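You operate a simulated robot arm through the tools that you are given. There is no shell and no other tool. Be economical: measure what you need, move in short steps, check, and stop when the job is done.

You are at the controls of a simulated robot arm. One attempt, no reset.

Task
Uncover the tube and press its ring at depth 4, then at 6.
Fine: the tube in the slide of the green press; lid into the red CAPS bin; leave the slide under the press and the depth at 6.

The check looks at the end state, three seconds after you hand in, the way a careful person would. Anything else that was tipped, shoved, dropped, spilled or broken makes it a failure. A push-on lid holds only when it is set on centred and level and pressed home; a screw cap is set on level and turned clockwise until tight.

Robot
A 7-joint arm with a fingered hand, fixed in place. Base frame: the origin is at the foot of the arm, x ahead of it, y to its left, z up; the work surface is at about z = 90. Readings come in cm, rad, newtons and seconds.
With the tool pointing down near the work surface it reaches from about 18 to 74 cm from the base axis. Its first joint turns from -2.897 to 2.897 rad. Payload 4 kg.
The tool frame sits at the grasp point between the pads (the TCP): z along the fingers, y along the line on which they close. The tips reach 2.8 cm beyond it. The gripper opens to 16.8 cm. The gripper's body begins 7.9 cm behind the TCP. The gripper is a hand of 4 fingers: y runs from the thumb to the fingers, the wrist lies at [0, 0, -24.9] in the tool frame.
Orientation is that of the tool frame in the base frame, as a unit quaternion [w, x, y, z]. With the fingers straight down and closing along the base's y, the tool's x points along the base's -x, its y along +y and its z along -z.

Tools
- The arm moves only by the tool send_rows. Its argument "plan" is a list of rows, each a list of 6 numbers: the shift along the base's x, y, z in units of 20 mm (1.0 is 20 mm), then the turn, a rotation vector about the base's x, y, z in units of 5 degrees (1.0 is 5 degrees). In form: [[x, y, z, ax, ay, az], ...]. A call has 1 to 12 rows; each row shifts and turns the commanded pose from where the row before left it. A call with a number of a shift or a turn outside -1 to 1 is refused whole. Each row takes 0.2 s and may step no farther than 5 cm and 0.15 rad from the row before; otherwise, the whole call is refused. Where a pose cannot be reached the arm comes as near as it can. A force on the tool above 40 N (or 10 N above the force at the start of the call, whichever is more), or a blocked arm, ends the call early, and 0.2 s more pass. In this call time passes only in rows, and 0.2 s behind the last. It gives the time, the measured TCP pose, the force on the tool (base axes), the opening and the grip force at its end, in the units of the frame above (readings bear some noise), with the torque about the TCP (base axes, N m) and any sound that the robot's microphone picked up.
- Cameras (640 x 400 px; columns grow to the right, rows downward): "scene" is fixed at [4.92, 50, 148.66]; the picture's right is [-0.68, -0.73, 0.00], its down [-0.41, 0.38, -0.83] and it looks along [0.61, -0.57, -0.56] (base axes); focal length 360 px, centre (320, 200). "wrist" rides on the gripper at [6, -6, -11] in the tool frame; the picture's right is [0.71, 0.71, 0.00], its down [-0.56, 0.56, -0.61] and it looks along [-0.43, 0.43, 0.79] (tool axes); focal length 265 px, centre (320, 200). There is no depth. A picture from a camera that has moved, and an enlarged one, comes with that camera's place and axes in the base frame and with its lens.
- capture(camera): a new picture of that camera. It takes no simulated time.
- lift_body(by): slides the trunk up (or, below 0, down) by that many cm; the arm rides with it, the base frame stays. It gives what a move gives, with no picture.
- finger_targets(finger1, finger2, finger3, thumb_bend): sets how far each is bent, from 0 (flat) to 1 (curled in); at 0.3 the hand is open as for a grip, at 0.7 the pads meet at the TCP. One left out holds its place. A second passes; each finger stops where it meets its share of the squeeze, and holds until it gets a number again. It is the only way to open and close the hand. It gives what a move gives, with no picture; readings hold the bend of each and the force on the fingers (four entries, about 0 where the hand has none), thumb and palm.
- inspect(camera, box): a new picture of the part [left, top, right, bottom] of that camera's present view, enlarged. It takes no simulated time.
- close_job(): hands the job in; it is judged then, once.

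Work in short steps. Places have to be worked out from the pictures, the camera data and where the tool is seen: move nearer, look again, correct. Check each grasp and each placing, and mend what went wrong. You have 120 turns and 76 pictures in all, those below and enlarged ones among them. Open the gripper and draw the arm clear of the work before you hand the job in, unless the task says otherwise; then end with one line.

The tools are called after ">>>" by a JSON object that holds its "name" and its "arguments". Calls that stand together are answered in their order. send_rows: Moves the arm, as the interface text tells. Its arguments: {"type":"object","properties":{"plan":{"type":"array","items":{"type":"array","items":{"type":"number"}}}},"required":["plan"]} The other tools are called the same way: lift_body (by) slides the trunk up or down; finger_targets (finger1, finger2, finger3, thumb_bend) moves the fingers one by one; capture (camera) takes a picture; inspect (camera, box) takes an enlarged picture of a part of a camera's view; close_job () hands the job in.

At the start:

```text
time: 0.0
eef_pos: [43.69, 12.93, 120.59]
tcp_rot: [0.0, 0.001, 1.0, 0.0]
contact_force: [-0.3, 0.1, -1.0]
torque: [0.03, -0.03, -0.03]
opening: 16.8
grasp_force: 0.1
shape: jaw
bend: [0.3, 0.3, 0.3, 0.3]
finger forces: [0.0, 0.0, 0.1, 0.1, 0.0, 0.0]
trunk travel left (down, up): [-52.5, 6.5]
```

scene: 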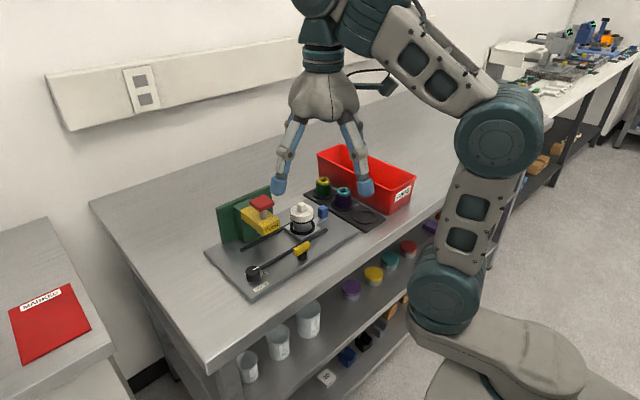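
wrist: 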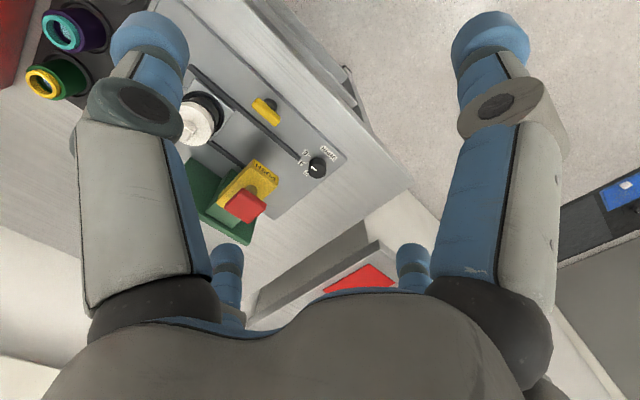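

I begin by enlarging the work area in both cameras to understand the press, the slide, the depth knob and the tube.

>>> {"name": "inspect", "arguments": {"camera": "scene", "box": [200, 140, 420, 300]}}

>>> {"name": "inspect", "arguments": {"camera": "wrist", "box": [20, 0, 380, 230]}}

```text
2.50 times, centred on (310, 220) of scene
camera zoom: at [4.92, 50.0, 148.66], right [-0.68, -0.73, 0.0], down [-0.41, 0.38, -0.83], along [0.61, -0.57, -0.56], focal length 900 px, centre (345, 150)
```

zoom: 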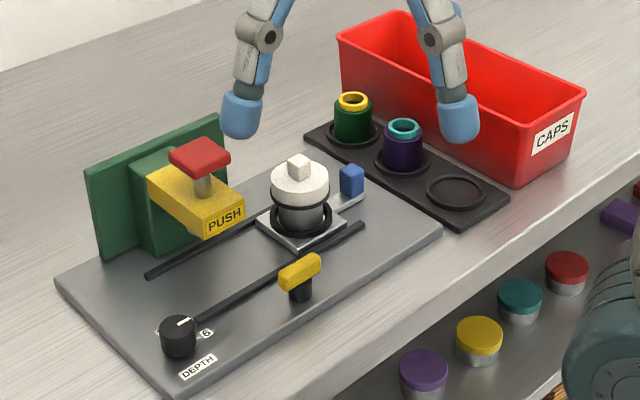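

```text
1.74 times, centred on (200, 115) of wrist
camera zoom: at [37.81, 7.09, 131.55], right [-0.71, 0.71, 0.0], down [0.56, 0.56, 0.61], along [0.43, 0.43, -0.79], focal length 462 px, centre (529, 348)
```

zoom: 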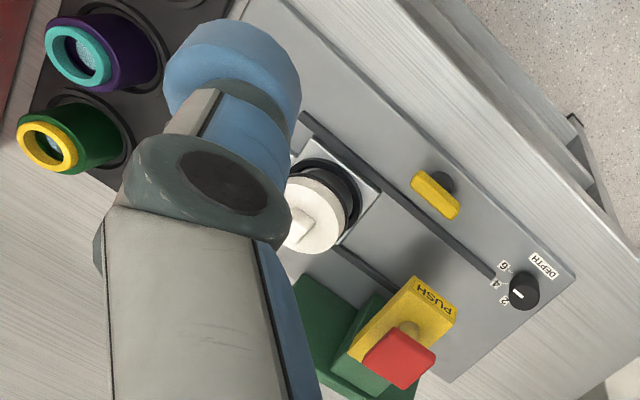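

The tube stands in the slide under a white lid; the press and the depth dial are to its left. I move the hand to bring the wrist camera over the plate for a closer look.

>>> {"name": "send_rows", "arguments": {"plan": [[-0.4, -1, 0, 0, 0, 0], [-0.4, -1, 0, 0, 0, 0], [-0.4, -1, 0, 0, 0, 0], [-0.4, -1, 0, 0, 0, 0], [-0.4, -1, 0, 0, 0, 0], [-0.4, -1, 0, 0, 0, 0], [0, -1, -0.5, 0, 0, 0], [0, -1, -0.5, 0, 0, 0]]}}

>>> {"name": "capture", "arguments": {"camera": "wrist"}}

```text
time: 1.8
eef_pos: [38.88, -3.2, 118.62]
tcp_rot: [0.0, 0.0, 1.0, -0.001]
contact_force: [0.1, 0.5, -0.4]
torque: [0.02, 0.02, 0.04]
opening: 16.78
grasp_force: 0.1
shape: jaw
bend: [0.3, 0.3, 0.3, 0.3]
finger forces: [0.1, 0.0, 0.0, 0.0, 0.0, 0.1]
trunk travel left (down, up): [-52.5, 6.5]
```

```text
71 pictures are left
camera wrist: at [32.86, -9.03, 129.48], right [-0.71, 0.71, 0.0], down [0.56, 0.56, 0.61], along [0.43, 0.43, -0.79], focal length 265 px, centre (320, 200)
```

wrist: 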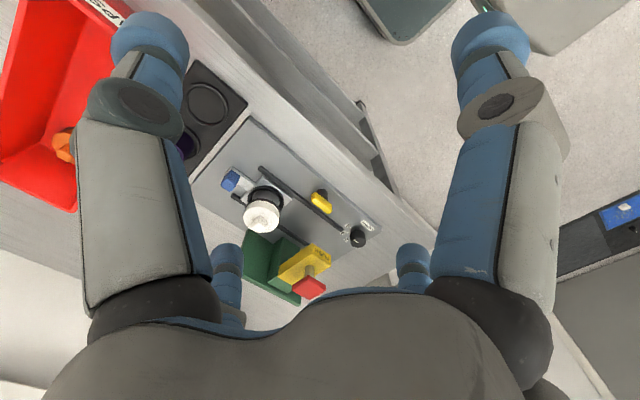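

Everything on the plate is now in clear view; I enlarge it.

>>> {"name": "inspect", "arguments": {"camera": "wrist", "box": [200, 130, 400, 300]}}

>>> {"name": "inspect", "arguments": {"camera": "scene", "box": [240, 180, 340, 270]}}

>>> {"name": "inspect", "arguments": {"camera": "wrist", "box": [320, 195, 400, 260]}}

```text
2.35 times, centred on (300, 215) of wrist
camera zoom: at [32.86, -9.03, 129.48], right [-0.71, 0.71, 0.0], down [0.56, 0.56, 0.61], along [0.43, 0.43, -0.79], focal length 624 px, centre (367, 165)
```

zoom: 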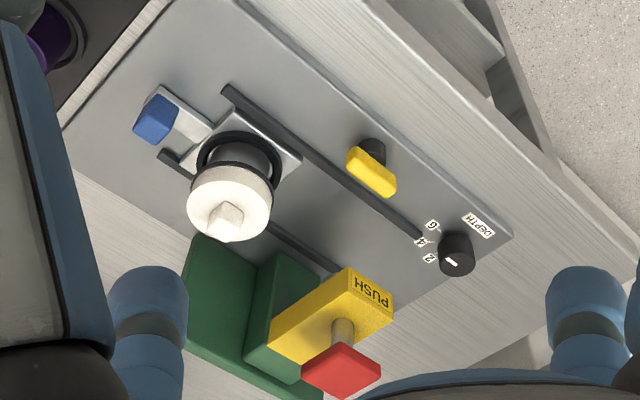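

```text
4.44 times, centred on (290, 225) of scene
camera zoom: at [4.92, 50.0, 148.66], right [-0.68, -0.73, 0.0], down [-0.41, 0.38, -0.83], along [0.61, -0.57, -0.56], focal length 1600 px, centre (453, 89)
```

zoom: 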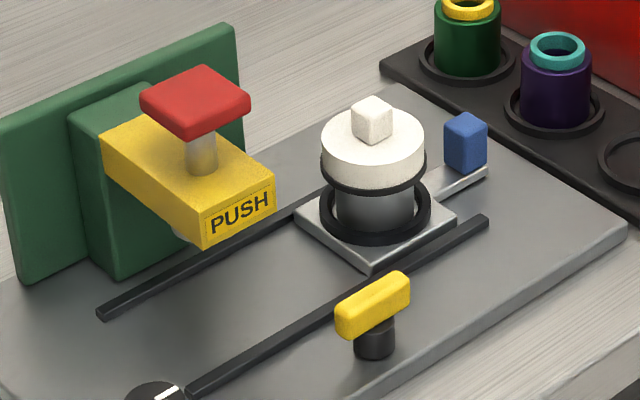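

```text
6.15 times, centred on (360, 228) of wrist
camera zoom: at [32.86, -9.03, 129.48], right [-0.71, 0.71, 0.0], down [0.56, 0.56, 0.61], along [0.43, 0.43, -0.79], focal length 1633 px, centre (74, 31)
```

zoom: 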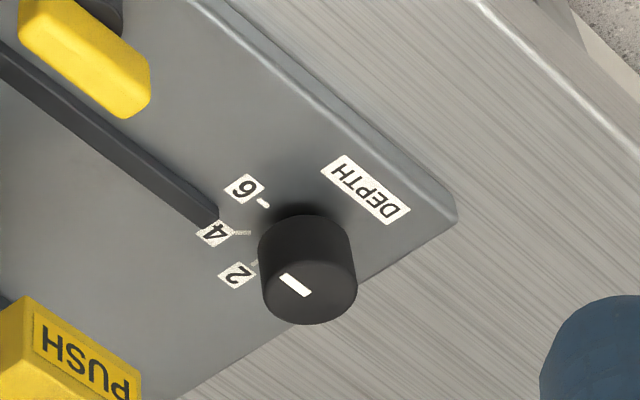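

The dial's ticks run 2→4→6 clockwise around the knob; I zoom in on the knob's pointer and on the tube's lid.

>>> {"name": "inspect", "arguments": {"camera": "wrist", "box": [344, 212, 376, 236]}}

>>> {"name": "inspect", "arguments": {"camera": "scene", "box": [240, 255, 290, 295]}}

>>> {"name": "inspect", "arguments": {"camera": "wrist", "box": [215, 160, 305, 240]}}

```text
16.00 times, centred on (360, 224) of wrist
camera zoom: at [32.86, -9.03, 129.48], right [-0.71, 0.71, 0.0], down [0.56, 0.56, 0.61], along [0.43, 0.43, -0.79], focal length 4246 px, centre (-320, -184)
```

zoom: 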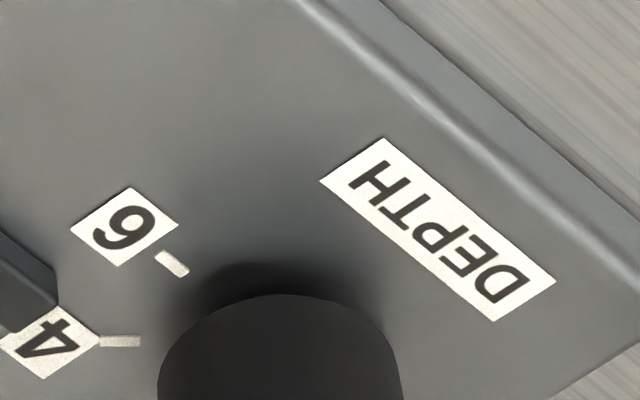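

```text
10.00 times, centred on (265, 275) of scene
camera zoom: at [4.92, 50.0, 148.66], right [-0.68, -0.73, 0.0], down [-0.41, 0.38, -0.83], along [0.61, -0.57, -0.56], focal length 3601 px, centre (870, -550)
```

zoom: 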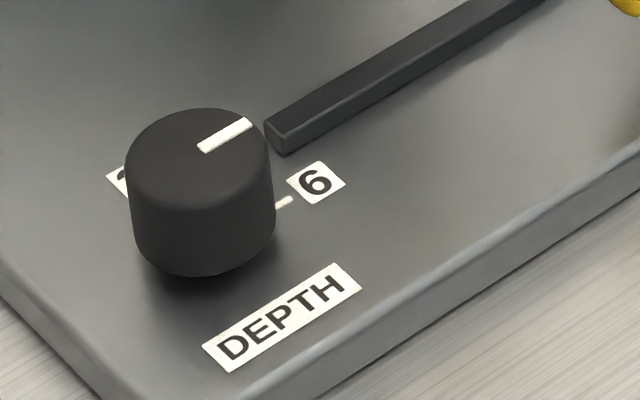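

```text
5.00 times, centred on (260, 200) of wrist
camera zoom: at [32.86, -9.03, 129.48], right [-0.71, 0.71, 0.0], down [0.56, 0.56, 0.61], along [0.43, 0.43, -0.79], focal length 1327 px, centre (620, 200)
```

zoom: 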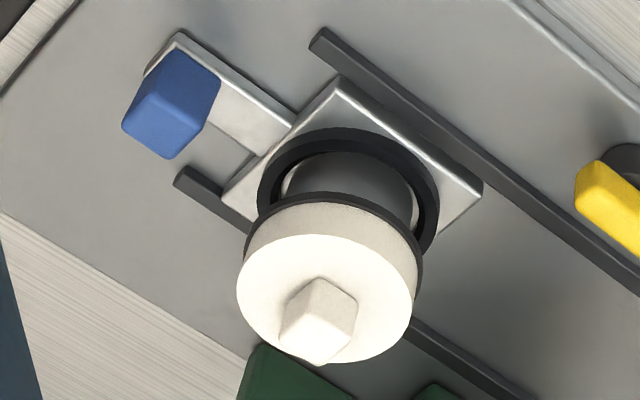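

The pointer stands at 6 now, so the dial must first go to 4. The lid top comes out at about (60.0, 4.5, 97.3), diameter ~5.7; the press button is at about (59.8, 15.5, 105). I move above the lid, turning the hand 45° so the fingers clear the press and the blue handle.

>>> {"name": "send_rows", "arguments": {"plan": [[0.88, 0.323, 0, 0, 0, -0.75], [0.88, 0.323, 0, 0, 0, -0.75], [0.88, 0.323, 0, 0, 0, -0.75], [0.88, 0.323, 0, 0, 0, -0.75], [0.88, 0.323, 0, 0, 0, -0.75], [0.88, 0.323, 0, 0, 0, -0.75], [0.88, 0.323, 0, 0, 0, -0.75], [0.88, 0.323, 0, 0, 0, -0.75], [0.88, 0.323, 0, 0, 0, -0.75], [0.88, 0.323, 0, 0, 0, -0.75], [0.88, 0.323, 0, 0, 0, -0.75], [0.88, 0.323, 0, 0, 0, -0.75]]}}

>>> {"name": "capture", "arguments": {"camera": "wrist"}}

>>> {"name": "capture", "arguments": {"camera": "scene"}}

```text
time: 4.4
eef_pos: [58.24, 4.78, 118.55]
tcp_rot: [0.0, 0.383, 0.924, 0.0]
contact_force: [0.6, -0.8, 0.5]
torque: [0.03, 0.01, 0.03]
opening: 16.81
grasp_force: 0.0
shape: jaw
bend: [0.3, 0.3, 0.3, 0.3]
finger forces: [0.0, 0.1, 0.1, 0.0, 0.0, 0.0]
out of reach, approached as far as the arm can: row 12
trunk travel left (down, up): [-52.5, 6.5]
```

```text
64 pictures are left
camera wrist: at [49.73, 4.99, 129.42], right [0.0, 1.0, 0.0], down [0.79, 0.0, 0.61], along [0.61, 0.0, -0.79], focal length 265 px, centre (320, 200)
```

wrist: 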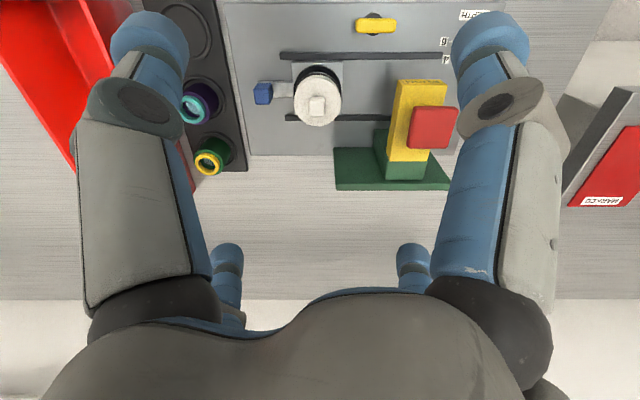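

```text
63 pictures are left
```

scene: 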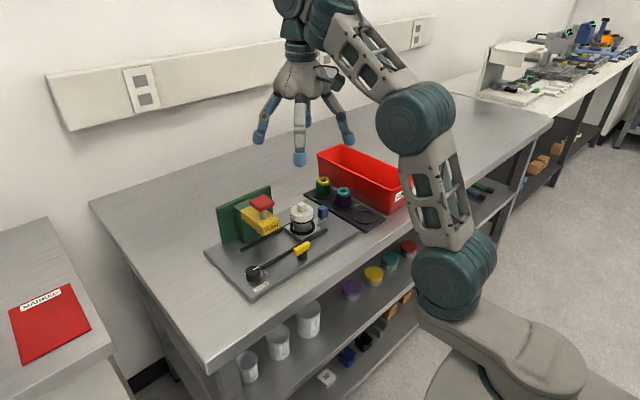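

The lid is confirmed at about (60.0, 4.65). I pre-close the fingers partly for clearance next to the press, then go down over it.

>>> {"name": "finger_targets", "arguments": {"finger1": 0.43, "finger2": 0.43, "finger3": 0.43, "thumb_bend": 0.43}}

>>> {"name": "send_rows", "arguments": {"plan": [[0.15, 0, -1, 0, 0, 0], [0.15, 0, -1, 0, 0, 0], [0.15, -0.05, -1, 0, 0, 0], [0.15, 0, -1, 0, 0, 0], [0.15, 0, -1, 0, 0, 0]]}}

>>> {"name": "capture", "arguments": {"camera": "wrist"}}

>>> {"name": "inspect", "arguments": {"camera": "scene", "box": [220, 120, 380, 260]}}

```text
time: 5.4
eef_pos: [58.25, 4.88, 118.57]
tcp_rot: [0.0, 0.383, 0.924, 0.0]
contact_force: [-0.3, -0.5, 0.6]
torque: [0.02, -0.02, -0.02]
opening: 7.91
grasp_force: 0.1
shape: fingers
bend: [0.43, 0.43, 0.43, 0.43]
finger forces: [0.1, 0.0, 0.0, 0.0, 0.1, 0.0]
trunk travel left (down, up): [-52.5, 6.5]
```

```text
time: 6.6
eef_pos: [59.78, 4.95, 108.5]
tcp_rot: [0.001, 0.384, 0.924, 0.0]
contact_force: [0.2, 0.0, -0.1]
torque: [0.03, 0.01, -0.02]
opening: 7.9
grasp_force: 0.0
shape: fingers
bend: [0.43, 0.43, 0.43, 0.43]
finger forces: [0.1, 0.0, 0.0, 0.1, 0.0, 0.0]
trunk travel left (down, up): [-52.5, 6.5]
```

```text
62 pictures are left
camera wrist: at [51.23, 5.05, 119.33], right [0.0, 1.0, 0.0], down [0.79, 0.0, 0.61], along [0.61, 0.0, -0.79], focal length 265 px, centre (320, 200)
```

wrist: 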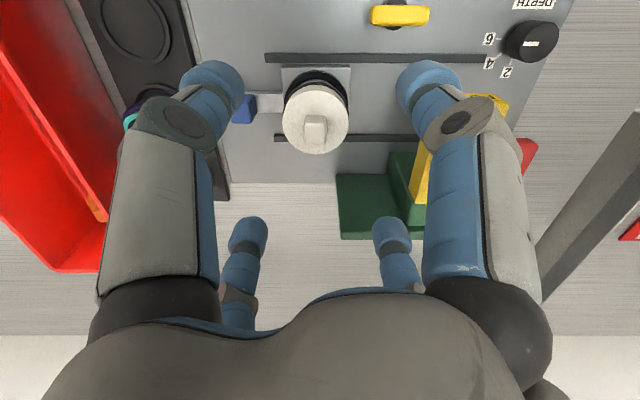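

```text
2.86 times, centred on (300, 190) of scene
camera zoom: at [4.92, 50.0, 148.66], right [-0.68, -0.73, 0.0], down [-0.41, 0.38, -0.83], along [0.61, -0.57, -0.56], focal length 1029 px, centre (377, 229)
```

zoom: 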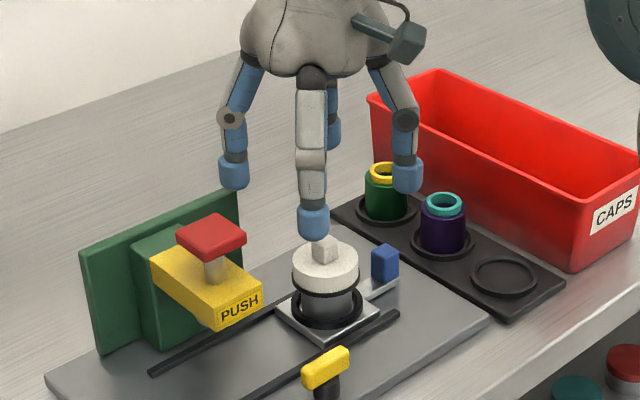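

The lid is nearly centred under the hand; I trim the position by a few mm and descend in two stages, watching the clearances.

>>> {"name": "send_rows", "arguments": {"plan": [[0.1, -0.12, -0.8, 0, 0, 0], [0, 0, -0.8, 0, 0, 0], [0, 0, -0.8, 0, 0, 0], [0, 0, -0.8, 0, 0, 0]]}}

>>> {"name": "capture", "arguments": {"camera": "wrist"}}

>>> {"name": "inspect", "arguments": {"camera": "scene", "box": [220, 140, 380, 260]}}

```text
time: 7.6
eef_pos: [59.92, 4.6, 102.21]
tcp_rot: [0.0, 0.382, 0.924, 0.0]
contact_force: [-0.7, -0.7, 1.0]
torque: [-0.01, 0.0, -0.04]
opening: 7.9
grasp_force: 0.0
shape: fingers
bend: [0.43, 0.43, 0.43, 0.43]
finger forces: [0.1, 0.0, 0.0, 0.0, 0.0, 0.0]
trunk travel left (down, up): [-52.5, 6.5]
```

```text
60 pictures are left
camera wrist: at [51.36, 4.8, 112.99], right [0.0, 1.0, 0.0], down [0.79, 0.0, 0.61], along [0.61, 0.0, -0.79], focal length 265 px, centre (320, 200)
```

wrist: 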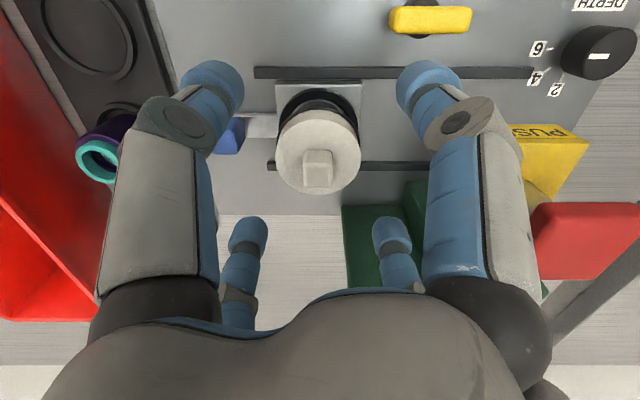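

```text
3.33 times, centred on (300, 200) of scene
camera zoom: at [4.92, 50.0, 148.66], right [-0.68, -0.73, 0.0], down [-0.41, 0.38, -0.83], along [0.61, -0.57, -0.56], focal length 1200 px, centre (387, 200)
```

zoom: 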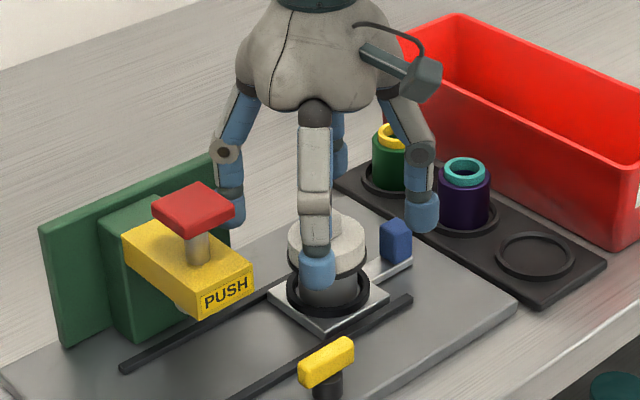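

Clearances look fine (about 1–2 cm from the press head). I continue down to TCP z ≈ 97.

>>> {"name": "send_rows", "arguments": {"plan": [[0, 0, -0.7, 0, 0, 0], [0, 0, -0.7, 0, 0, 0], [0, 0, -0.7, 0, 0, 0], [0, 0, -0.5, 0, 0, 0]]}}

>>> {"name": "inspect", "arguments": {"camera": "scene", "box": [220, 140, 380, 260]}}

>>> {"name": "capture", "arguments": {"camera": "wrist"}}

```text
time: 8.6
eef_pos: [59.84, 4.66, 96.83]
tcp_rot: [0.0, 0.383, 0.924, 0.001]
contact_force: [0.0, -0.4, -0.1]
torque: [0.03, 0.04, 0.01]
opening: 7.92
grasp_force: 0.1
shape: fingers
bend: [0.43, 0.43, 0.43, 0.43]
finger forces: [0.0, 0.0, 0.1, 0.1, 0.0, 0.1]
trunk travel left (down, up): [-52.5, 6.5]
```

```text
3.33 times, centred on (300, 200) of scene
camera zoom: at [4.92, 50.0, 148.66], right [-0.68, -0.73, 0.0], down [-0.41, 0.38, -0.83], along [0.61, -0.57, -0.56], focal length 1200 px, centre (387, 200)
```

zoom: 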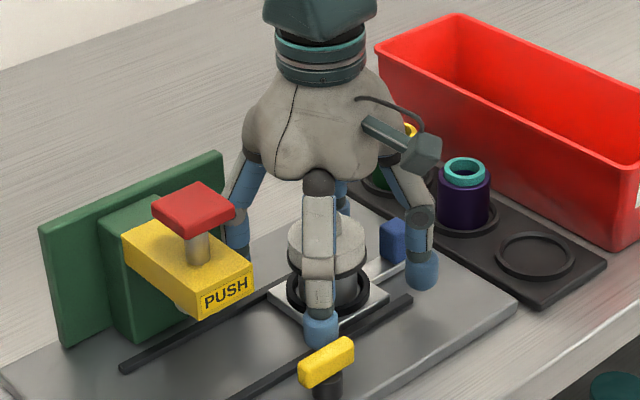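

```text
57 pictures are left
camera wrist: at [51.29, 4.74, 107.78], right [0.0, 1.0, 0.0], down [0.79, 0.0, 0.61], along [0.61, 0.0, -0.79], focal length 265 px, centre (320, 200)
```

wrist: 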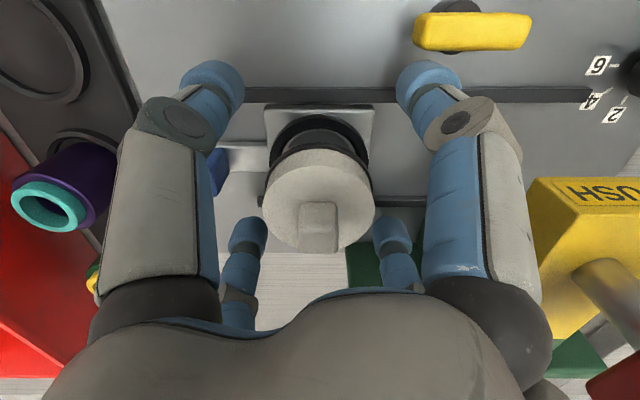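

The hand straddles the lid, centred. I close all four fingers on it.

>>> {"name": "finger_targets", "arguments": {"finger1": 0.6, "finger2": 0.6, "finger3": 0.6, "thumb_bend": 0.6}}

>>> {"name": "capture", "arguments": {"camera": "wrist"}}

>>> {"name": "inspect", "arguments": {"camera": "scene", "box": [220, 140, 380, 260]}}

```text
time: 9.6
eef_pos: [59.84, 4.52, 96.85]
tcp_rot: [0.001, 0.383, 0.924, -0.001]
contact_force: [-0.2, 0.2, -0.1]
torque: [-0.01, -0.01, 0.0]
opening: 2.81
grasp_force: 1.1
shape: fingers
bend: [0.6, 0.59, 0.59, 0.6]
finger forces: [0.3, 0.7, 0.7, 0.0, 0.6, 0.1]
trunk travel left (down, up): [-52.5, 6.5]
```

```text
56 pictures are left
camera wrist: at [51.3, 4.75, 107.79], right [0.0, 1.0, 0.0], down [0.79, 0.0, 0.61], along [0.61, 0.0, -0.79], focal length 265 px, centre (320, 200)
```

wrist: 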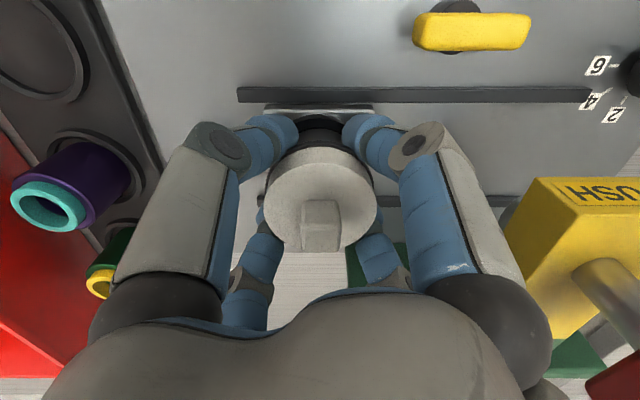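

```text
3.33 times, centred on (300, 200) of scene
camera zoom: at [4.92, 50.0, 148.66], right [-0.68, -0.73, 0.0], down [-0.41, 0.38, -0.83], along [0.61, -0.57, -0.56], focal length 1200 px, centre (387, 200)
```

zoom: 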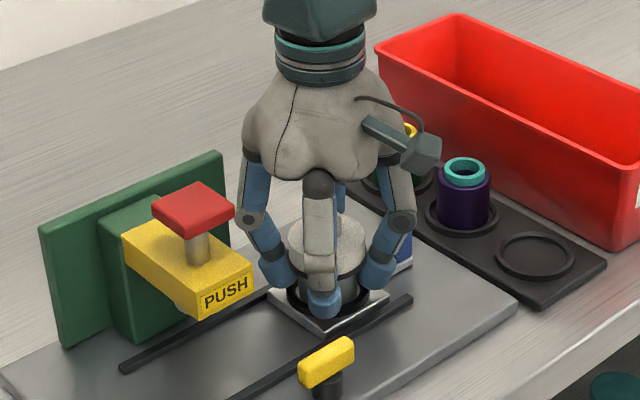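

The tips have curled in below the lid's rim, onto the tube. I open slightly, rise 1.6 cm and grip the lid's side instead.

>>> {"name": "finger_targets", "arguments": {"finger1": 0.48, "finger2": 0.48, "finger3": 0.48, "thumb_bend": 0.48}}

>>> {"name": "send_rows", "arguments": {"plan": [[0, 0, 0.4, 0, 0, 0], [0, 0, 0.4, 0, 0, 0]]}}

>>> {"name": "finger_targets", "arguments": {"finger1": 0.62, "finger2": 0.62, "finger3": 0.62, "thumb_bend": 0.62}}

>>> {"name": "capture", "arguments": {"camera": "wrist"}}

>>> {"name": "inspect", "arguments": {"camera": "scene", "box": [260, 180, 340, 240]}}

```text
time: 10.6
eef_pos: [59.9, 4.64, 96.86]
tcp_rot: [0.0, 0.383, 0.924, 0.0]
contact_force: [-0.2, 0.9, -0.4]
torque: [-0.02, 0.0, 0.0]
opening: 6.28
grasp_force: 0.1
shape: fingers
bend: [0.48, 0.48, 0.48, 0.48]
finger forces: [0.0, 0.0, 0.0, 0.0, 0.1, 0.1]
trunk travel left (down, up): [-52.5, 6.5]
```

```text
time: 11.2
eef_pos: [59.97, 4.64, 98.47]
tcp_rot: [0.0, 0.383, 0.924, 0.0]
contact_force: [0.8, -0.4, 0.4]
torque: [0.0, -0.03, -0.05]
opening: 6.3
grasp_force: 0.1
shape: fingers
bend: [0.48, 0.48, 0.48, 0.48]
finger forces: [0.0, 0.0, 0.0, 0.0, 0.1, 0.0]
trunk travel left (down, up): [-52.5, 6.5]
```

```text
time: 12.2
eef_pos: [59.92, 4.6, 98.51]
tcp_rot: [-0.001, 0.383, 0.924, 0.0]
contact_force: [-0.1, 0.6, 0.5]
torque: [0.03, -0.03, -0.01]
opening: 3.34
grasp_force: 10.0
shape: fingers
bend: [0.57, 0.57, 0.57, 0.58]
finger forces: [4.5, 4.9, 4.3, 0.1, 6.4, 0.0]
trunk travel left (down, up): [-52.5, 6.5]
```

```text
54 pictures are left
camera wrist: at [51.39, 4.81, 109.4], right [0.0, 1.0, 0.0], down [0.79, 0.0, 0.61], along [0.61, 0.0, -0.79], focal length 265 px, centre (320, 200)
```

wrist: 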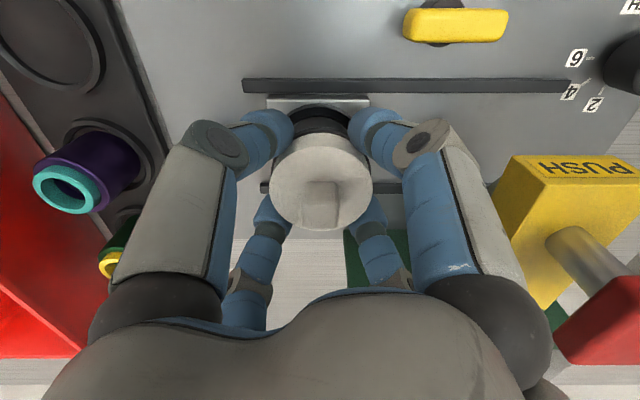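

```text
6.67 times, centred on (300, 210) of scene
camera zoom: at [4.92, 50.0, 148.66], right [-0.68, -0.73, 0.0], down [-0.41, 0.38, -0.83], along [0.61, -0.57, -0.56], focal length 2400 px, centre (453, 133)
```

zoom: 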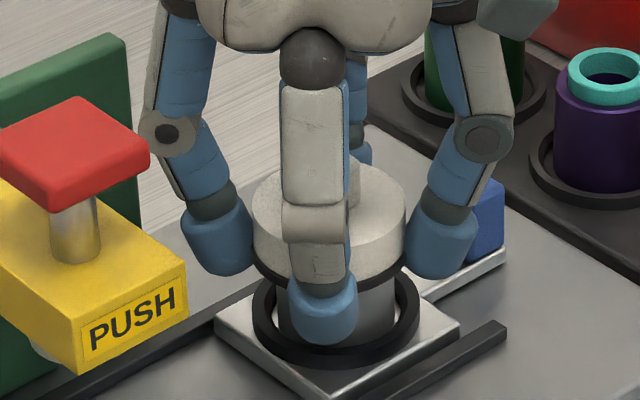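

All four fingers now bear on the lid (4–6 N each). I lift in very small steps and look whether the lid alone comes.

>>> {"name": "send_rows", "arguments": {"plan": [[0, 0, 0.15, 0, 0, 0], [0, 0, 0.15, 0, 0, 0], [0, 0, 0.15, 0, 0, 0]]}}

>>> {"name": "inspect", "arguments": {"camera": "scene", "box": [260, 180, 340, 240]}}

```text
time: 13.0
eef_pos: [59.94, 4.77, 99.49]
tcp_rot: [0.0, 0.383, 0.924, 0.0]
contact_force: [0.5, -0.2, 0.7]
torque: [-0.01, -0.02, 0.0]
opening: 3.34
grasp_force: 10.1
shape: fingers
bend: [0.57, 0.57, 0.57, 0.58]
finger forces: [4.6, 4.7, 4.4, 0.0, 6.4, 0.0]
trunk travel left (down, up): [-52.5, 6.5]
```

```text
6.67 times, centred on (300, 210) of scene
camera zoom: at [4.92, 50.0, 148.66], right [-0.68, -0.73, 0.0], down [-0.41, 0.38, -0.83], along [0.61, -0.57, -0.56], focal length 2400 px, centre (453, 133)
```

zoom: 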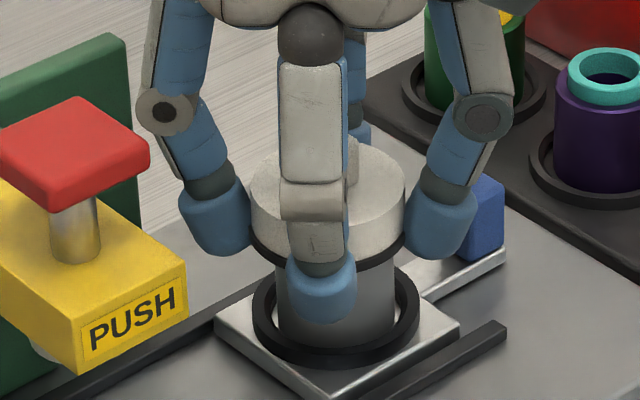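

The lid rose 1 cm, but it isn't clear yet whether the tube comes with it. I lift a bit more and look again.

>>> {"name": "send_rows", "arguments": {"plan": [[0, 0, 0.2, 0, 0, 0], [0, 0, 0.2, 0, 0, 0]]}}

>>> {"name": "inspect", "arguments": {"camera": "scene", "box": [275, 190, 335, 235]}}

>>> {"name": "inspect", "arguments": {"camera": "wrist", "box": [240, 80, 400, 240]}}

```text
time: 13.6
eef_pos: [59.85, 4.68, 100.29]
tcp_rot: [0.001, 0.383, 0.924, 0.0]
contact_force: [0.0, -0.5, 0.0]
torque: [-0.01, -0.02, 0.01]
opening: 3.35
grasp_force: 10.2
shape: fingers
bend: [0.57, 0.57, 0.57, 0.58]
finger forces: [4.7, 4.8, 4.3, 0.0, 6.4, 0.0]
trunk travel left (down, up): [-52.5, 6.5]
```

```text
8.89 times, centred on (305, 212) of scene
camera zoom: at [4.92, 50.0, 148.66], right [-0.68, -0.73, 0.0], down [-0.41, 0.38, -0.83], along [0.61, -0.57, -0.56], focal length 3201 px, centre (453, 89)
```

zoom: 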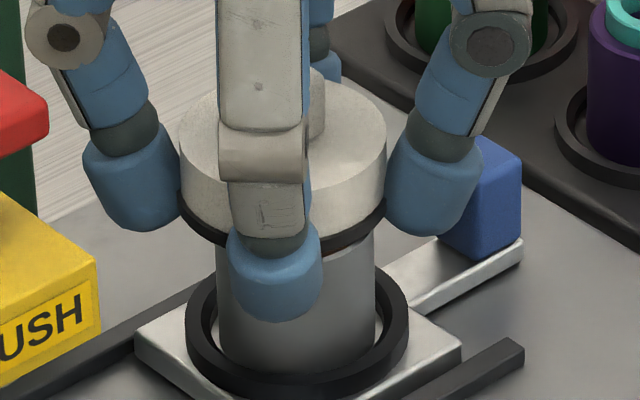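

```text
2.50 times, centred on (320, 160) of wrist
camera zoom: at [51.39, 4.92, 111.09], right [0.0, 1.0, 0.0], down [0.79, 0.0, 0.61], along [0.61, 0.0, -0.79], focal length 664 px, centre (320, 300)
```

zoom: 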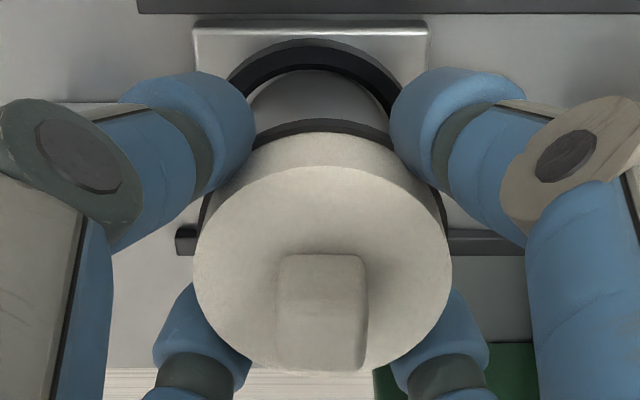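

There's a reddish trace under the lid's band; I zoom in to see the gap.

>>> {"name": "inspect", "arguments": {"camera": "scene", "box": [290, 205, 320, 228]}}

```text
16.00 times, centred on (305, 216) of scene
camera zoom: at [4.92, 50.0, 148.66], right [-0.68, -0.73, 0.0], down [-0.41, 0.38, -0.83], along [0.61, -0.57, -0.56], focal length 5761 px, centre (560, -64)
```

zoom: 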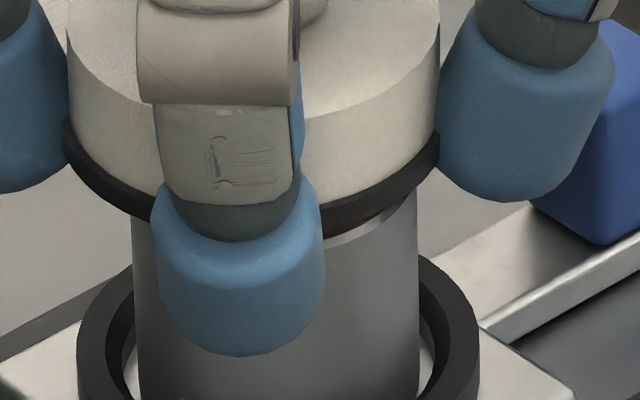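

The lid is off: the tube's rim with the reddish ring inside shows in place in the slide. I raise the lid and carry it over to the bin.

>>> {"name": "send_rows", "arguments": {"plan": [[0, 0, 0.7, 0, 0, 0], [0, 0, 0.9, 0, 0, 0], [0, 0, 0.9, 0, 0, 0], [0, 0, 0.9, 0, 0, 0]]}}

>>> {"name": "send_rows", "arguments": {"plan": [[0, -0.8, 0, 0, 0, 0], [0, -1, 0, 0, 0, 0], [0, -1, 0, 0, 0, 0], [0, -1, 0, 0, 0, 0], [0, -1, 0, 0, 0, 0], [0, -1, 0, 0, 0, 0], [0, -1, 0, 0, 0, 0], [0, -1, 0, 0, 0, 0], [0, -1, 0, 0, 0, 0], [0, -1, 0, 0, 0, 0], [0, -1, 0, 0, 0, 0], [0, -1, 0, 0, 0, 0]]}}

>>> {"name": "capture", "arguments": {"camera": "wrist"}}

>>> {"name": "inspect", "arguments": {"camera": "scene", "box": [260, 100, 440, 240]}}

```text
time: 14.6
eef_pos: [59.85, 4.53, 107.15]
tcp_rot: [-0.001, 0.382, 0.924, 0.0]
contact_force: [0.0, -0.4, -1.5]
torque: [0.02, 0.0, -0.01]
opening: 3.36
grasp_force: 9.8
shape: fingers
bend: [0.57, 0.57, 0.57, 0.58]
finger forces: [4.7, 4.9, 4.4, 0.0, 6.4, 0.0]
trunk travel left (down, up): [-52.5, 6.5]
```

```text
time: 17.2
eef_pos: [59.81, -18.96, 107.13]
tcp_rot: [0.0, 0.383, 0.924, 0.0]
contact_force: [0.5, -0.1, -0.3]
torque: [0.0, 0.01, 0.0]
opening: 3.35
grasp_force: 10.5
shape: fingers
bend: [0.57, 0.57, 0.57, 0.58]
finger forces: [4.7, 4.9, 4.4, 0.0, 6.4, 0.1]
trunk travel left (down, up): [-52.5, 6.5]
```

```text
48 pictures are left
camera wrist: at [51.26, -18.77, 118.03], right [0.0, 1.0, 0.0], down [0.79, 0.0, 0.61], along [0.61, 0.0, -0.79], focal length 265 px, centre (320, 200)
```

wrist: 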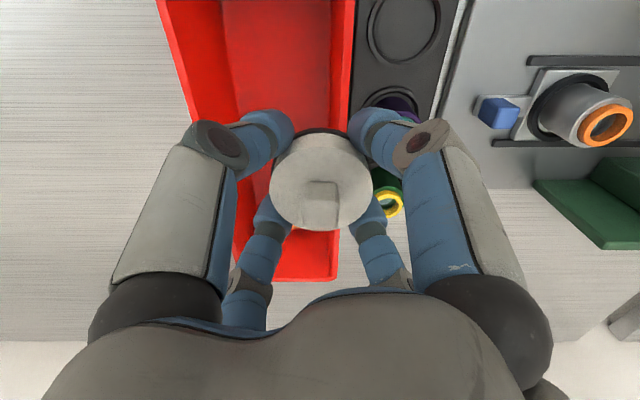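

```text
2.86 times, centred on (350, 170) of scene
camera zoom: at [4.92, 50.0, 148.66], right [-0.68, -0.73, 0.0], down [-0.41, 0.38, -0.83], along [0.61, -0.57, -0.56], focal length 1029 px, centre (234, 286)
```

zoom: 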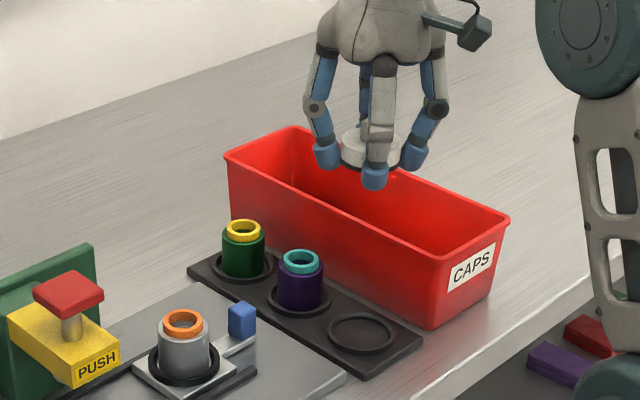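

The bin's centreline is near y = -23. I centre the lid over it and lower it to about the rim.

>>> {"name": "send_rows", "arguments": {"plan": [[0, -1, 0, 0, 0, 0], [0, -1, 0, 0, 0, 0], [0, 0, -0.8, 0, 0, 0], [0, 0, -0.8, 0, 0, 0], [0, 0, -0.8, 0, 0, 0], [0, 0, -0.8, 0, 0, 0]]}}

>>> {"name": "capture", "arguments": {"camera": "wrist"}}

>>> {"name": "inspect", "arguments": {"camera": "scene", "box": [300, 100, 440, 220]}}

```text
time: 18.6
eef_pos: [59.81, -22.98, 100.63]
tcp_rot: [0.0, 0.382, 0.924, -0.001]
contact_force: [-0.1, 0.4, 0.8]
torque: [0.01, 0.0, 0.01]
opening: 3.34
grasp_force: 10.5
shape: fingers
bend: [0.57, 0.57, 0.57, 0.58]
finger forces: [4.6, 4.9, 4.4, 0.0, 6.3, 0.1]
trunk travel left (down, up): [-52.5, 6.5]
```

```text
46 pictures are left
camera wrist: at [51.33, -22.82, 111.5], right [0.0, 1.0, 0.0], down [0.79, 0.0, 0.61], along [0.61, 0.0, -0.79], focal length 265 px, centre (320, 200)
```

wrist: 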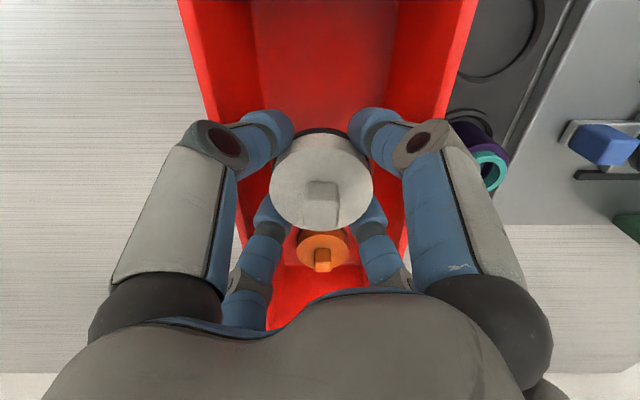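

```text
3.33 times, centred on (370, 160) of scene
camera zoom: at [4.92, 50.0, 148.66], right [-0.68, -0.73, 0.0], down [-0.41, 0.38, -0.83], along [0.61, -0.57, -0.56], focal length 1200 px, centre (153, 333)
```

zoom: 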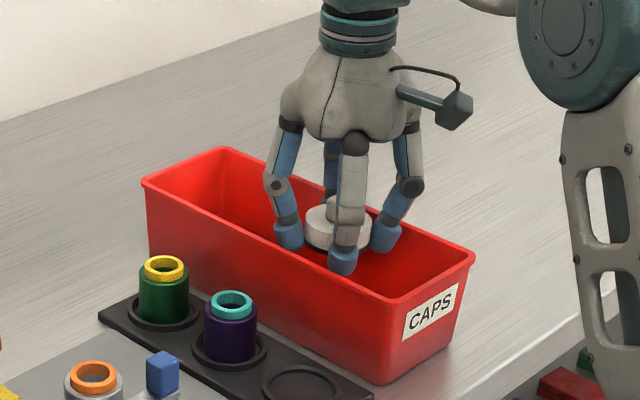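

Centred well, with clearance to the orange cap already there. I lower 1.4 cm more and open the fingers a little.

>>> {"name": "send_rows", "arguments": {"plan": [[0, 0, -0.4, 0, 0, 0], [0, 0, -0.3, 0, 0, 0]]}}

>>> {"name": "finger_targets", "arguments": {"finger1": 0.53, "finger2": 0.53, "finger3": 0.53, "thumb_bend": 0.53}}

>>> {"name": "send_rows", "arguments": {"plan": [[0, 0, 0.8, 0, 0, 0], [0, 0, 0.9, 0, 0, 0], [0, 0, 0.9, 0, 0, 0], [0, 0, 0.9, 0, 0, 0]]}}

>>> {"name": "capture", "arguments": {"camera": "wrist"}}

```text
time: 19.2
eef_pos: [59.92, -23.1, 99.27]
tcp_rot: [0.0, 0.383, 0.924, -0.001]
contact_force: [0.0, -0.3, -0.1]
torque: [-0.01, 0.02, 0.01]
opening: 3.35
grasp_force: 9.9
shape: fingers
bend: [0.57, 0.57, 0.57, 0.58]
finger forces: [4.6, 4.8, 4.5, 0.0, 6.3, 0.0]
trunk travel left (down, up): [-52.5, 6.5]
```

```text
time: 20.2
eef_pos: [59.77, -23.04, 99.26]
tcp_rot: [-0.001, 0.382, 0.924, 0.0]
contact_force: [-0.5, -0.7, -0.2]
torque: [0.0, -0.04, 0.03]
opening: 4.74
grasp_force: 0.0
shape: fingers
bend: [0.53, 0.53, 0.53, 0.53]
finger forces: [0.0, 0.0, 0.0, 0.0, 0.0, 0.1]
trunk travel left (down, up): [-52.5, 6.5]
```

```text
time: 21.2
eef_pos: [59.73, -22.93, 106.15]
tcp_rot: [0.0, 0.382, 0.924, 0.0]
contact_force: [0.7, 0.8, -0.5]
torque: [0.04, -0.02, 0.0]
opening: 4.77
grasp_force: 0.1
shape: fingers
bend: [0.53, 0.53, 0.53, 0.53]
finger forces: [0.0, 0.0, 0.0, 0.0, 0.0, 0.0]
trunk travel left (down, up): [-52.5, 6.5]
```

```text
44 pictures are left
camera wrist: at [51.21, -22.75, 117.11], right [0.0, 1.0, 0.0], down [0.79, 0.0, 0.61], along [0.61, 0.0, -0.79], focal length 265 px, centre (320, 200)
```

wrist: 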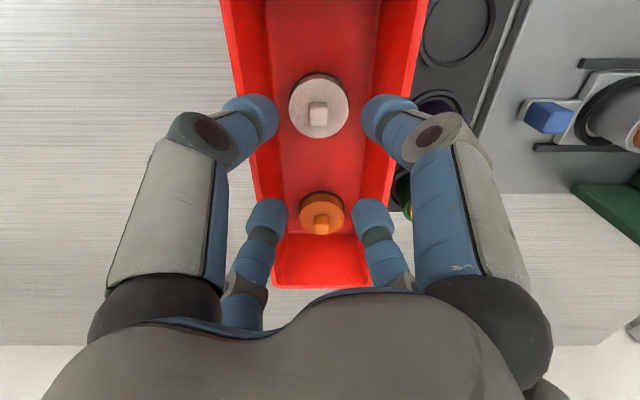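

The white lid rests upright in the bin beside the orange one. Next is the dial, at about (54.2, 23.0), top z ≈ 93.8; I swing round the front of the press and turn the hand to about -25° so the fingers clear the press head while turning the knob.

>>> {"name": "send_rows", "arguments": {"plan": [[-0.5, 1, 0.15, 0, 0, 0.333], [-0.5, 1, 0.15, 0, 0, 0.333], [-0.5, 1, 0.15, 0, 0, 0.333], [-0.5, 1, 0.15, 0, 0, 0.333], [-0.5, 1, 0.15, 0, 0, 0.333], [-0.5, 1, 0.15, 0, 0, 0.333], [-0.5, 1, 0.15, 0, 0, 0.333], [-0.5, 1, 0.15, 0, 0, 0.333], [-0.5, 1, 0.15, 0, 0, 0.333], [-0.5, 1, 0.15, 0, 0, 0.333], [-0.5, 1, 0.15, 0, 0, 0.333], [-0.5, 1, 0.15, 0, 0, 0.333]]}}

>>> {"name": "send_rows", "arguments": {"plan": [[0, 1, 0, 0, 0, 0], [0, 1, 0, 0, 0, 0], [0, 1, 0, 0, 0, 0], [0, 1, 0, 0, 0, 0], [0, 1, 0, 0, 0, 0], [0, 1, 0, 0, 0, 0], [0, 1, 0, 0, 0, 0], [0, 1, 0, 0, 0, 0], [0.8, 1, 0, 0, 0, 0], [0.8, 1, 0, 0, 0, 0], [0.8, 1, 0, 0, 0, 0], [0.85, 0, 0, 0, 0, 0]]}}

>>> {"name": "capture", "arguments": {"camera": "wrist"}}

```text
time: 23.8
eef_pos: [47.78, 1.0, 109.89]
tcp_rot: [-0.001, 0.216, 0.976, 0.0]
contact_force: [-0.3, -0.3, 0.0]
torque: [-0.02, 0.03, -0.03]
opening: 4.75
grasp_force: 0.0
shape: fingers
bend: [0.53, 0.53, 0.53, 0.53]
finger forces: [0.1, 0.0, 0.1, 0.0, 0.1, 0.0]
trunk travel left (down, up): [-52.5, 6.5]
```

```text
time: 26.4
eef_pos: [54.48, 23.11, 109.81]
tcp_rot: [0.0, 0.216, 0.976, -0.001]
contact_force: [1.1, 0.0, 0.6]
torque: [0.03, 0.0, 0.02]
opening: 4.78
grasp_force: 0.0
shape: fingers
bend: [0.53, 0.53, 0.53, 0.53]
finger forces: [0.0, 0.0, 0.1, 0.1, 0.0, 0.0]
trunk travel left (down, up): [-52.5, 6.5]
```

```text
43 pictures are left
camera wrist: at [46.46, 20.32, 120.6], right [-0.34, 0.94, 0.0], down [0.74, 0.27, 0.61], along [0.58, 0.21, -0.79], focal length 265 px, centre (320, 200)
```

wrist: 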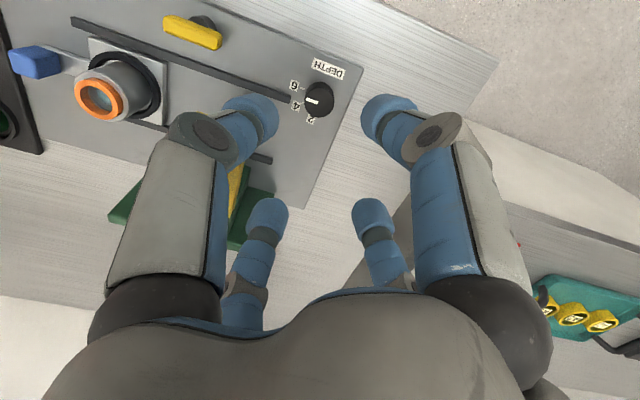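

The knob is right under the TCP at (54.3, 23.0). I descend to z ≈ 98 and check.

>>> {"name": "send_rows", "arguments": {"plan": [[-0.07, -0.04, -1, 0, 0, 0], [0, 0, -1, 0, 0, 0], [0, 0, -1, 0, 0, 0], [0, 0, -1, 0, 0, 0], [0, 0, -1, 0, 0, 0], [0, 0, -0.9, 0, 0, 0]]}}

>>> {"name": "capture", "arguments": {"camera": "wrist"}}

>>> {"name": "inspect", "arguments": {"camera": "scene", "box": [200, 190, 320, 300]}}

```text
time: 27.8
eef_pos: [54.34, 22.99, 98.12]
tcp_rot: [0.0, 0.216, 0.976, 0.0]
contact_force: [-1.3, 0.0, 0.6]
torque: [0.01, -0.01, 0.01]
opening: 4.76
grasp_force: 0.0
shape: fingers
bend: [0.53, 0.53, 0.53, 0.53]
finger forces: [0.0, 0.0, 0.1, 0.1, 0.0, 0.1]
trunk travel left (down, up): [-52.5, 6.5]
```

```text
42 pictures are left
camera wrist: at [46.22, 20.21, 109.04], right [-0.34, 0.94, 0.0], down [0.74, 0.27, 0.61], along [0.58, 0.21, -0.79], focal length 265 px, centre (320, 200)
```

wrist: 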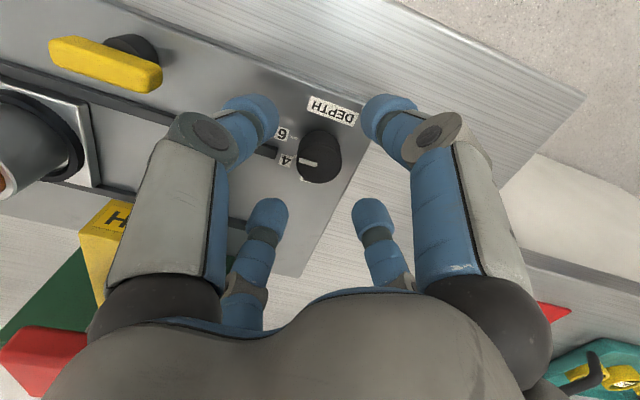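

```text
3.64 times, centred on (260, 245) of scene
camera zoom: at [4.92, 50.0, 148.66], right [-0.68, -0.73, 0.0], down [-0.41, 0.38, -0.83], along [0.61, -0.57, -0.56], focal length 1309 px, centre (538, 36)
```

zoom: 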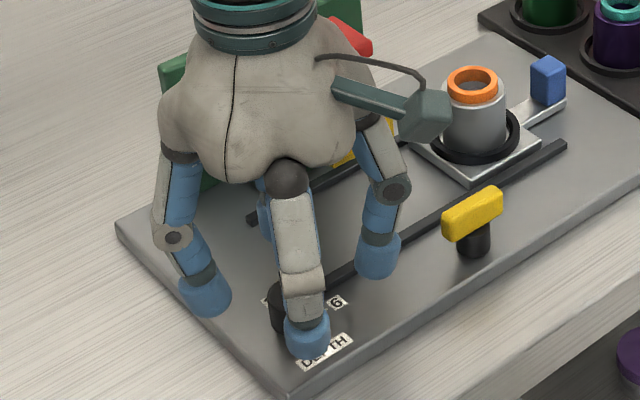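

Knob remains centred within 2 mm. I trim (+1 mm, +1 mm), descend to z ≈ 95 and grip it.

>>> {"name": "send_rows", "arguments": {"plan": [[0.07, 0.06, -0.75, 0, 0, 0], [0, 0, -0.8, 0, 0, 0]]}}

>>> {"name": "finger_targets", "arguments": {"finger1": 0.72, "finger2": 0.72, "finger3": 0.72, "thumb_bend": 0.72}}

>>> {"name": "inspect", "arguments": {"camera": "wrist", "box": [200, 60, 440, 260]}}

>>> {"name": "inspect", "arguments": {"camera": "scene", "box": [220, 210, 310, 300]}}

```text
time: 28.4
eef_pos: [54.41, 23.06, 95.1]
tcp_rot: [0.002, 0.217, 0.976, 0.001]
contact_force: [0.5, -0.9, 8.3]
torque: [-0.32, 0.14, 0.01]
opening: 4.76
grasp_force: 3.7
shape: fingers
bend: [0.53, 0.53, 0.53, 0.53]
finger forces: [0.0, 0.0, 0.8, 0.0, 7.5, 0.1]
trunk travel left (down, up): [-52.5, 6.5]
```

```text
time: 29.4
eef_pos: [54.46, 22.98, 94.97]
tcp_rot: [-0.001, 0.217, 0.976, 0.0]
contact_force: [-1.5, -4.4, -5.0]
torque: [-0.09, 0.02, 0.02]
opening: 1.47
grasp_force: 19.1
shape: fingers
bend: [0.64, 0.64, 0.64, 0.64]
finger forces: [8.2, 8.4, 8.9, 0.1, 13.0, 0.1]
trunk travel left (down, up): [-52.5, 6.5]
```

```text
2.00 times, centred on (320, 160) of wrist
camera zoom: at [46.42, 20.26, 105.87], right [-0.34, 0.94, 0.0], down [0.74, 0.27, 0.61], along [0.58, 0.21, -0.79], focal length 531 px, centre (320, 280)
```

zoom: 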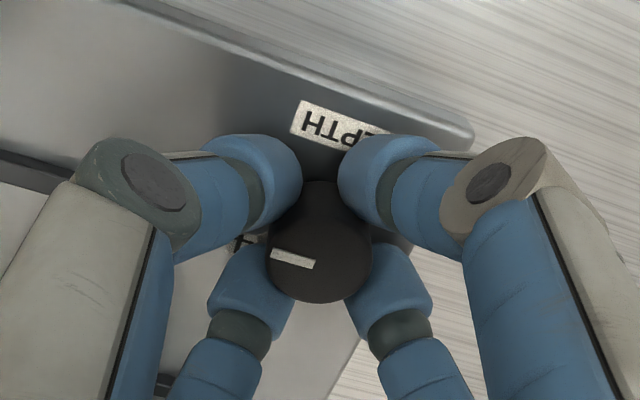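

```text
4.44 times, centred on (265, 255) of scene
camera zoom: at [4.92, 50.0, 148.66], right [-0.68, -0.73, 0.0], down [-0.41, 0.38, -0.83], along [0.61, -0.57, -0.56], focal length 1600 px, centre (564, -44)
```

zoom: 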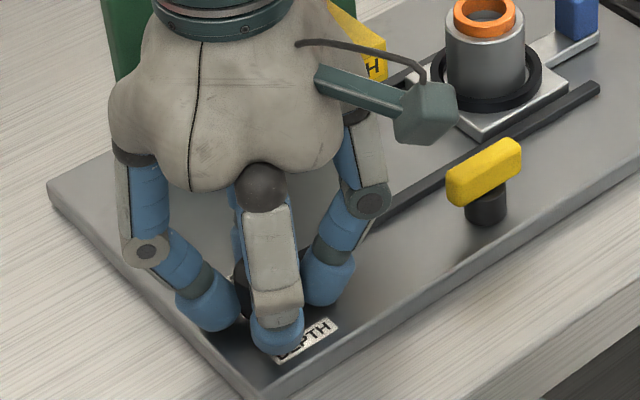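

All four fingers hold the knob (pointer on 6). I turn it 45° counter-clockwise toward 4.

>>> {"name": "send_rows", "arguments": {"plan": [[0, 0, 0.05, 0, 0, 1], [0, 0, 0, 0, 0, 1], [0, 0, 0, 0, 0, 1], [0, 0, 0, 0, 0, 1], [0, 0, 0, 0, 0, 1], [0, 0, 0, 0, 0, 1], [0, 0, 0, 0, 0, 1], [0, 0, 0, 0, 0, 1], [0, 0, 0, 0, 0, 1]]}}

>>> {"name": "inspect", "arguments": {"camera": "wrist", "box": [200, 60, 440, 260]}}

```text
time: 31.4
eef_pos: [54.39, 23.04, 94.94]
tcp_rot: [0.0, -0.174, 0.985, 0.001]
contact_force: [-9.6, -9.5, -15.0]
torque: [-0.31, -0.76, -0.84]
opening: 1.52
grasp_force: 25.8
shape: fingers
bend: [0.64, 0.64, 0.64, 0.64]
finger forces: [6.2, 6.3, 8.8, 0.1, 31.0, 0.1]
trunk travel left (down, up): [-52.5, 6.5]
```

```text
2.00 times, centred on (320, 160) of wrist
camera zoom: at [50.84, 15.44, 105.93], right [-0.91, 0.42, 0.0], down [0.33, 0.72, 0.61], along [0.26, 0.56, -0.79], focal length 531 px, centre (320, 280)
```

zoom: 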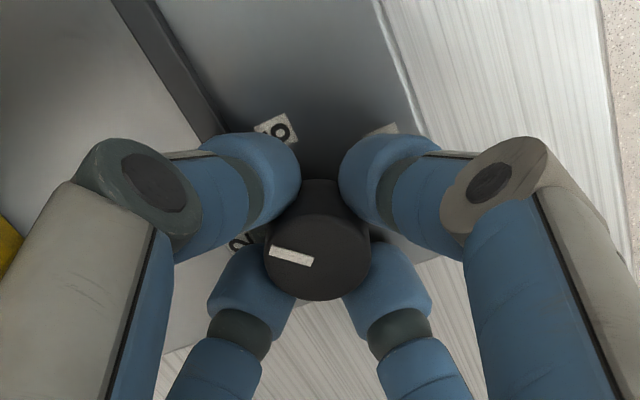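

The knob turned with the hand (the pointer kept its place in the picture); the thumb now presses on the rail end. I release gently and rise to read the dial.

>>> {"name": "finger_targets", "arguments": {"finger1": 0.53, "finger2": 0.53, "finger3": 0.53, "thumb_bend": 0.57}}

>>> {"name": "send_rows", "arguments": {"plan": [[0, 0, 0.6, 0, 0, 0], [0, 0, 1, 0, 0, 0], [0, 0, 1, 0, 0, 0]]}}

>>> {"name": "inspect", "arguments": {"camera": "wrist", "box": [240, 60, 400, 200]}}

```text
time: 32.4
eef_pos: [54.29, 23.25, 95.16]
tcp_rot: [0.002, -0.174, 0.985, -0.001]
contact_force: [-6.8, 15.1, 9.3]
torque: [-0.44, -0.44, -0.08]
opening: 3.66
grasp_force: 10.5
shape: fingers
bend: [0.53, 0.53, 0.53, 0.61]
finger forces: [0.0, 0.0, 0.6, 0.1, 20.3, 0.0]
trunk travel left (down, up): [-52.5, 6.5]
```

```text
time: 33.2
eef_pos: [54.43, 23.11, 100.28]
tcp_rot: [0.001, -0.173, 0.985, 0.001]
contact_force: [-0.1, 0.7, 0.3]
torque: [0.0, 0.01, -0.03]
opening: 4.29
grasp_force: 0.2
shape: fingers
bend: [0.53, 0.53, 0.53, 0.56]
finger forces: [0.0, 0.0, 0.0, 0.0, 0.7, 0.0]
trunk travel left (down, up): [-52.5, 6.5]
```

```text
2.86 times, centred on (320, 130) of wrist
camera zoom: at [50.85, 15.52, 111.14], right [-0.91, 0.42, 0.0], down [0.33, 0.71, 0.62], along [0.26, 0.56, -0.79], focal length 758 px, centre (320, 400)
```

zoom: 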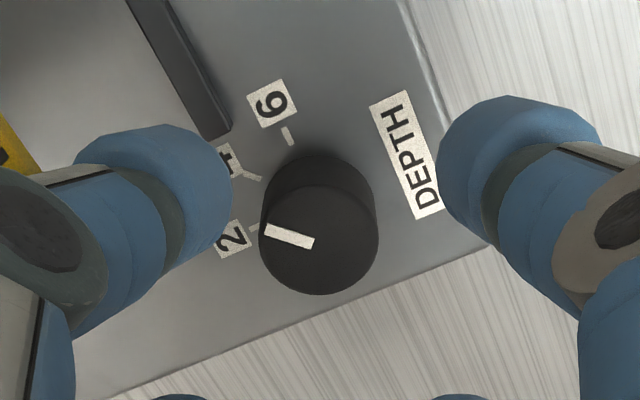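

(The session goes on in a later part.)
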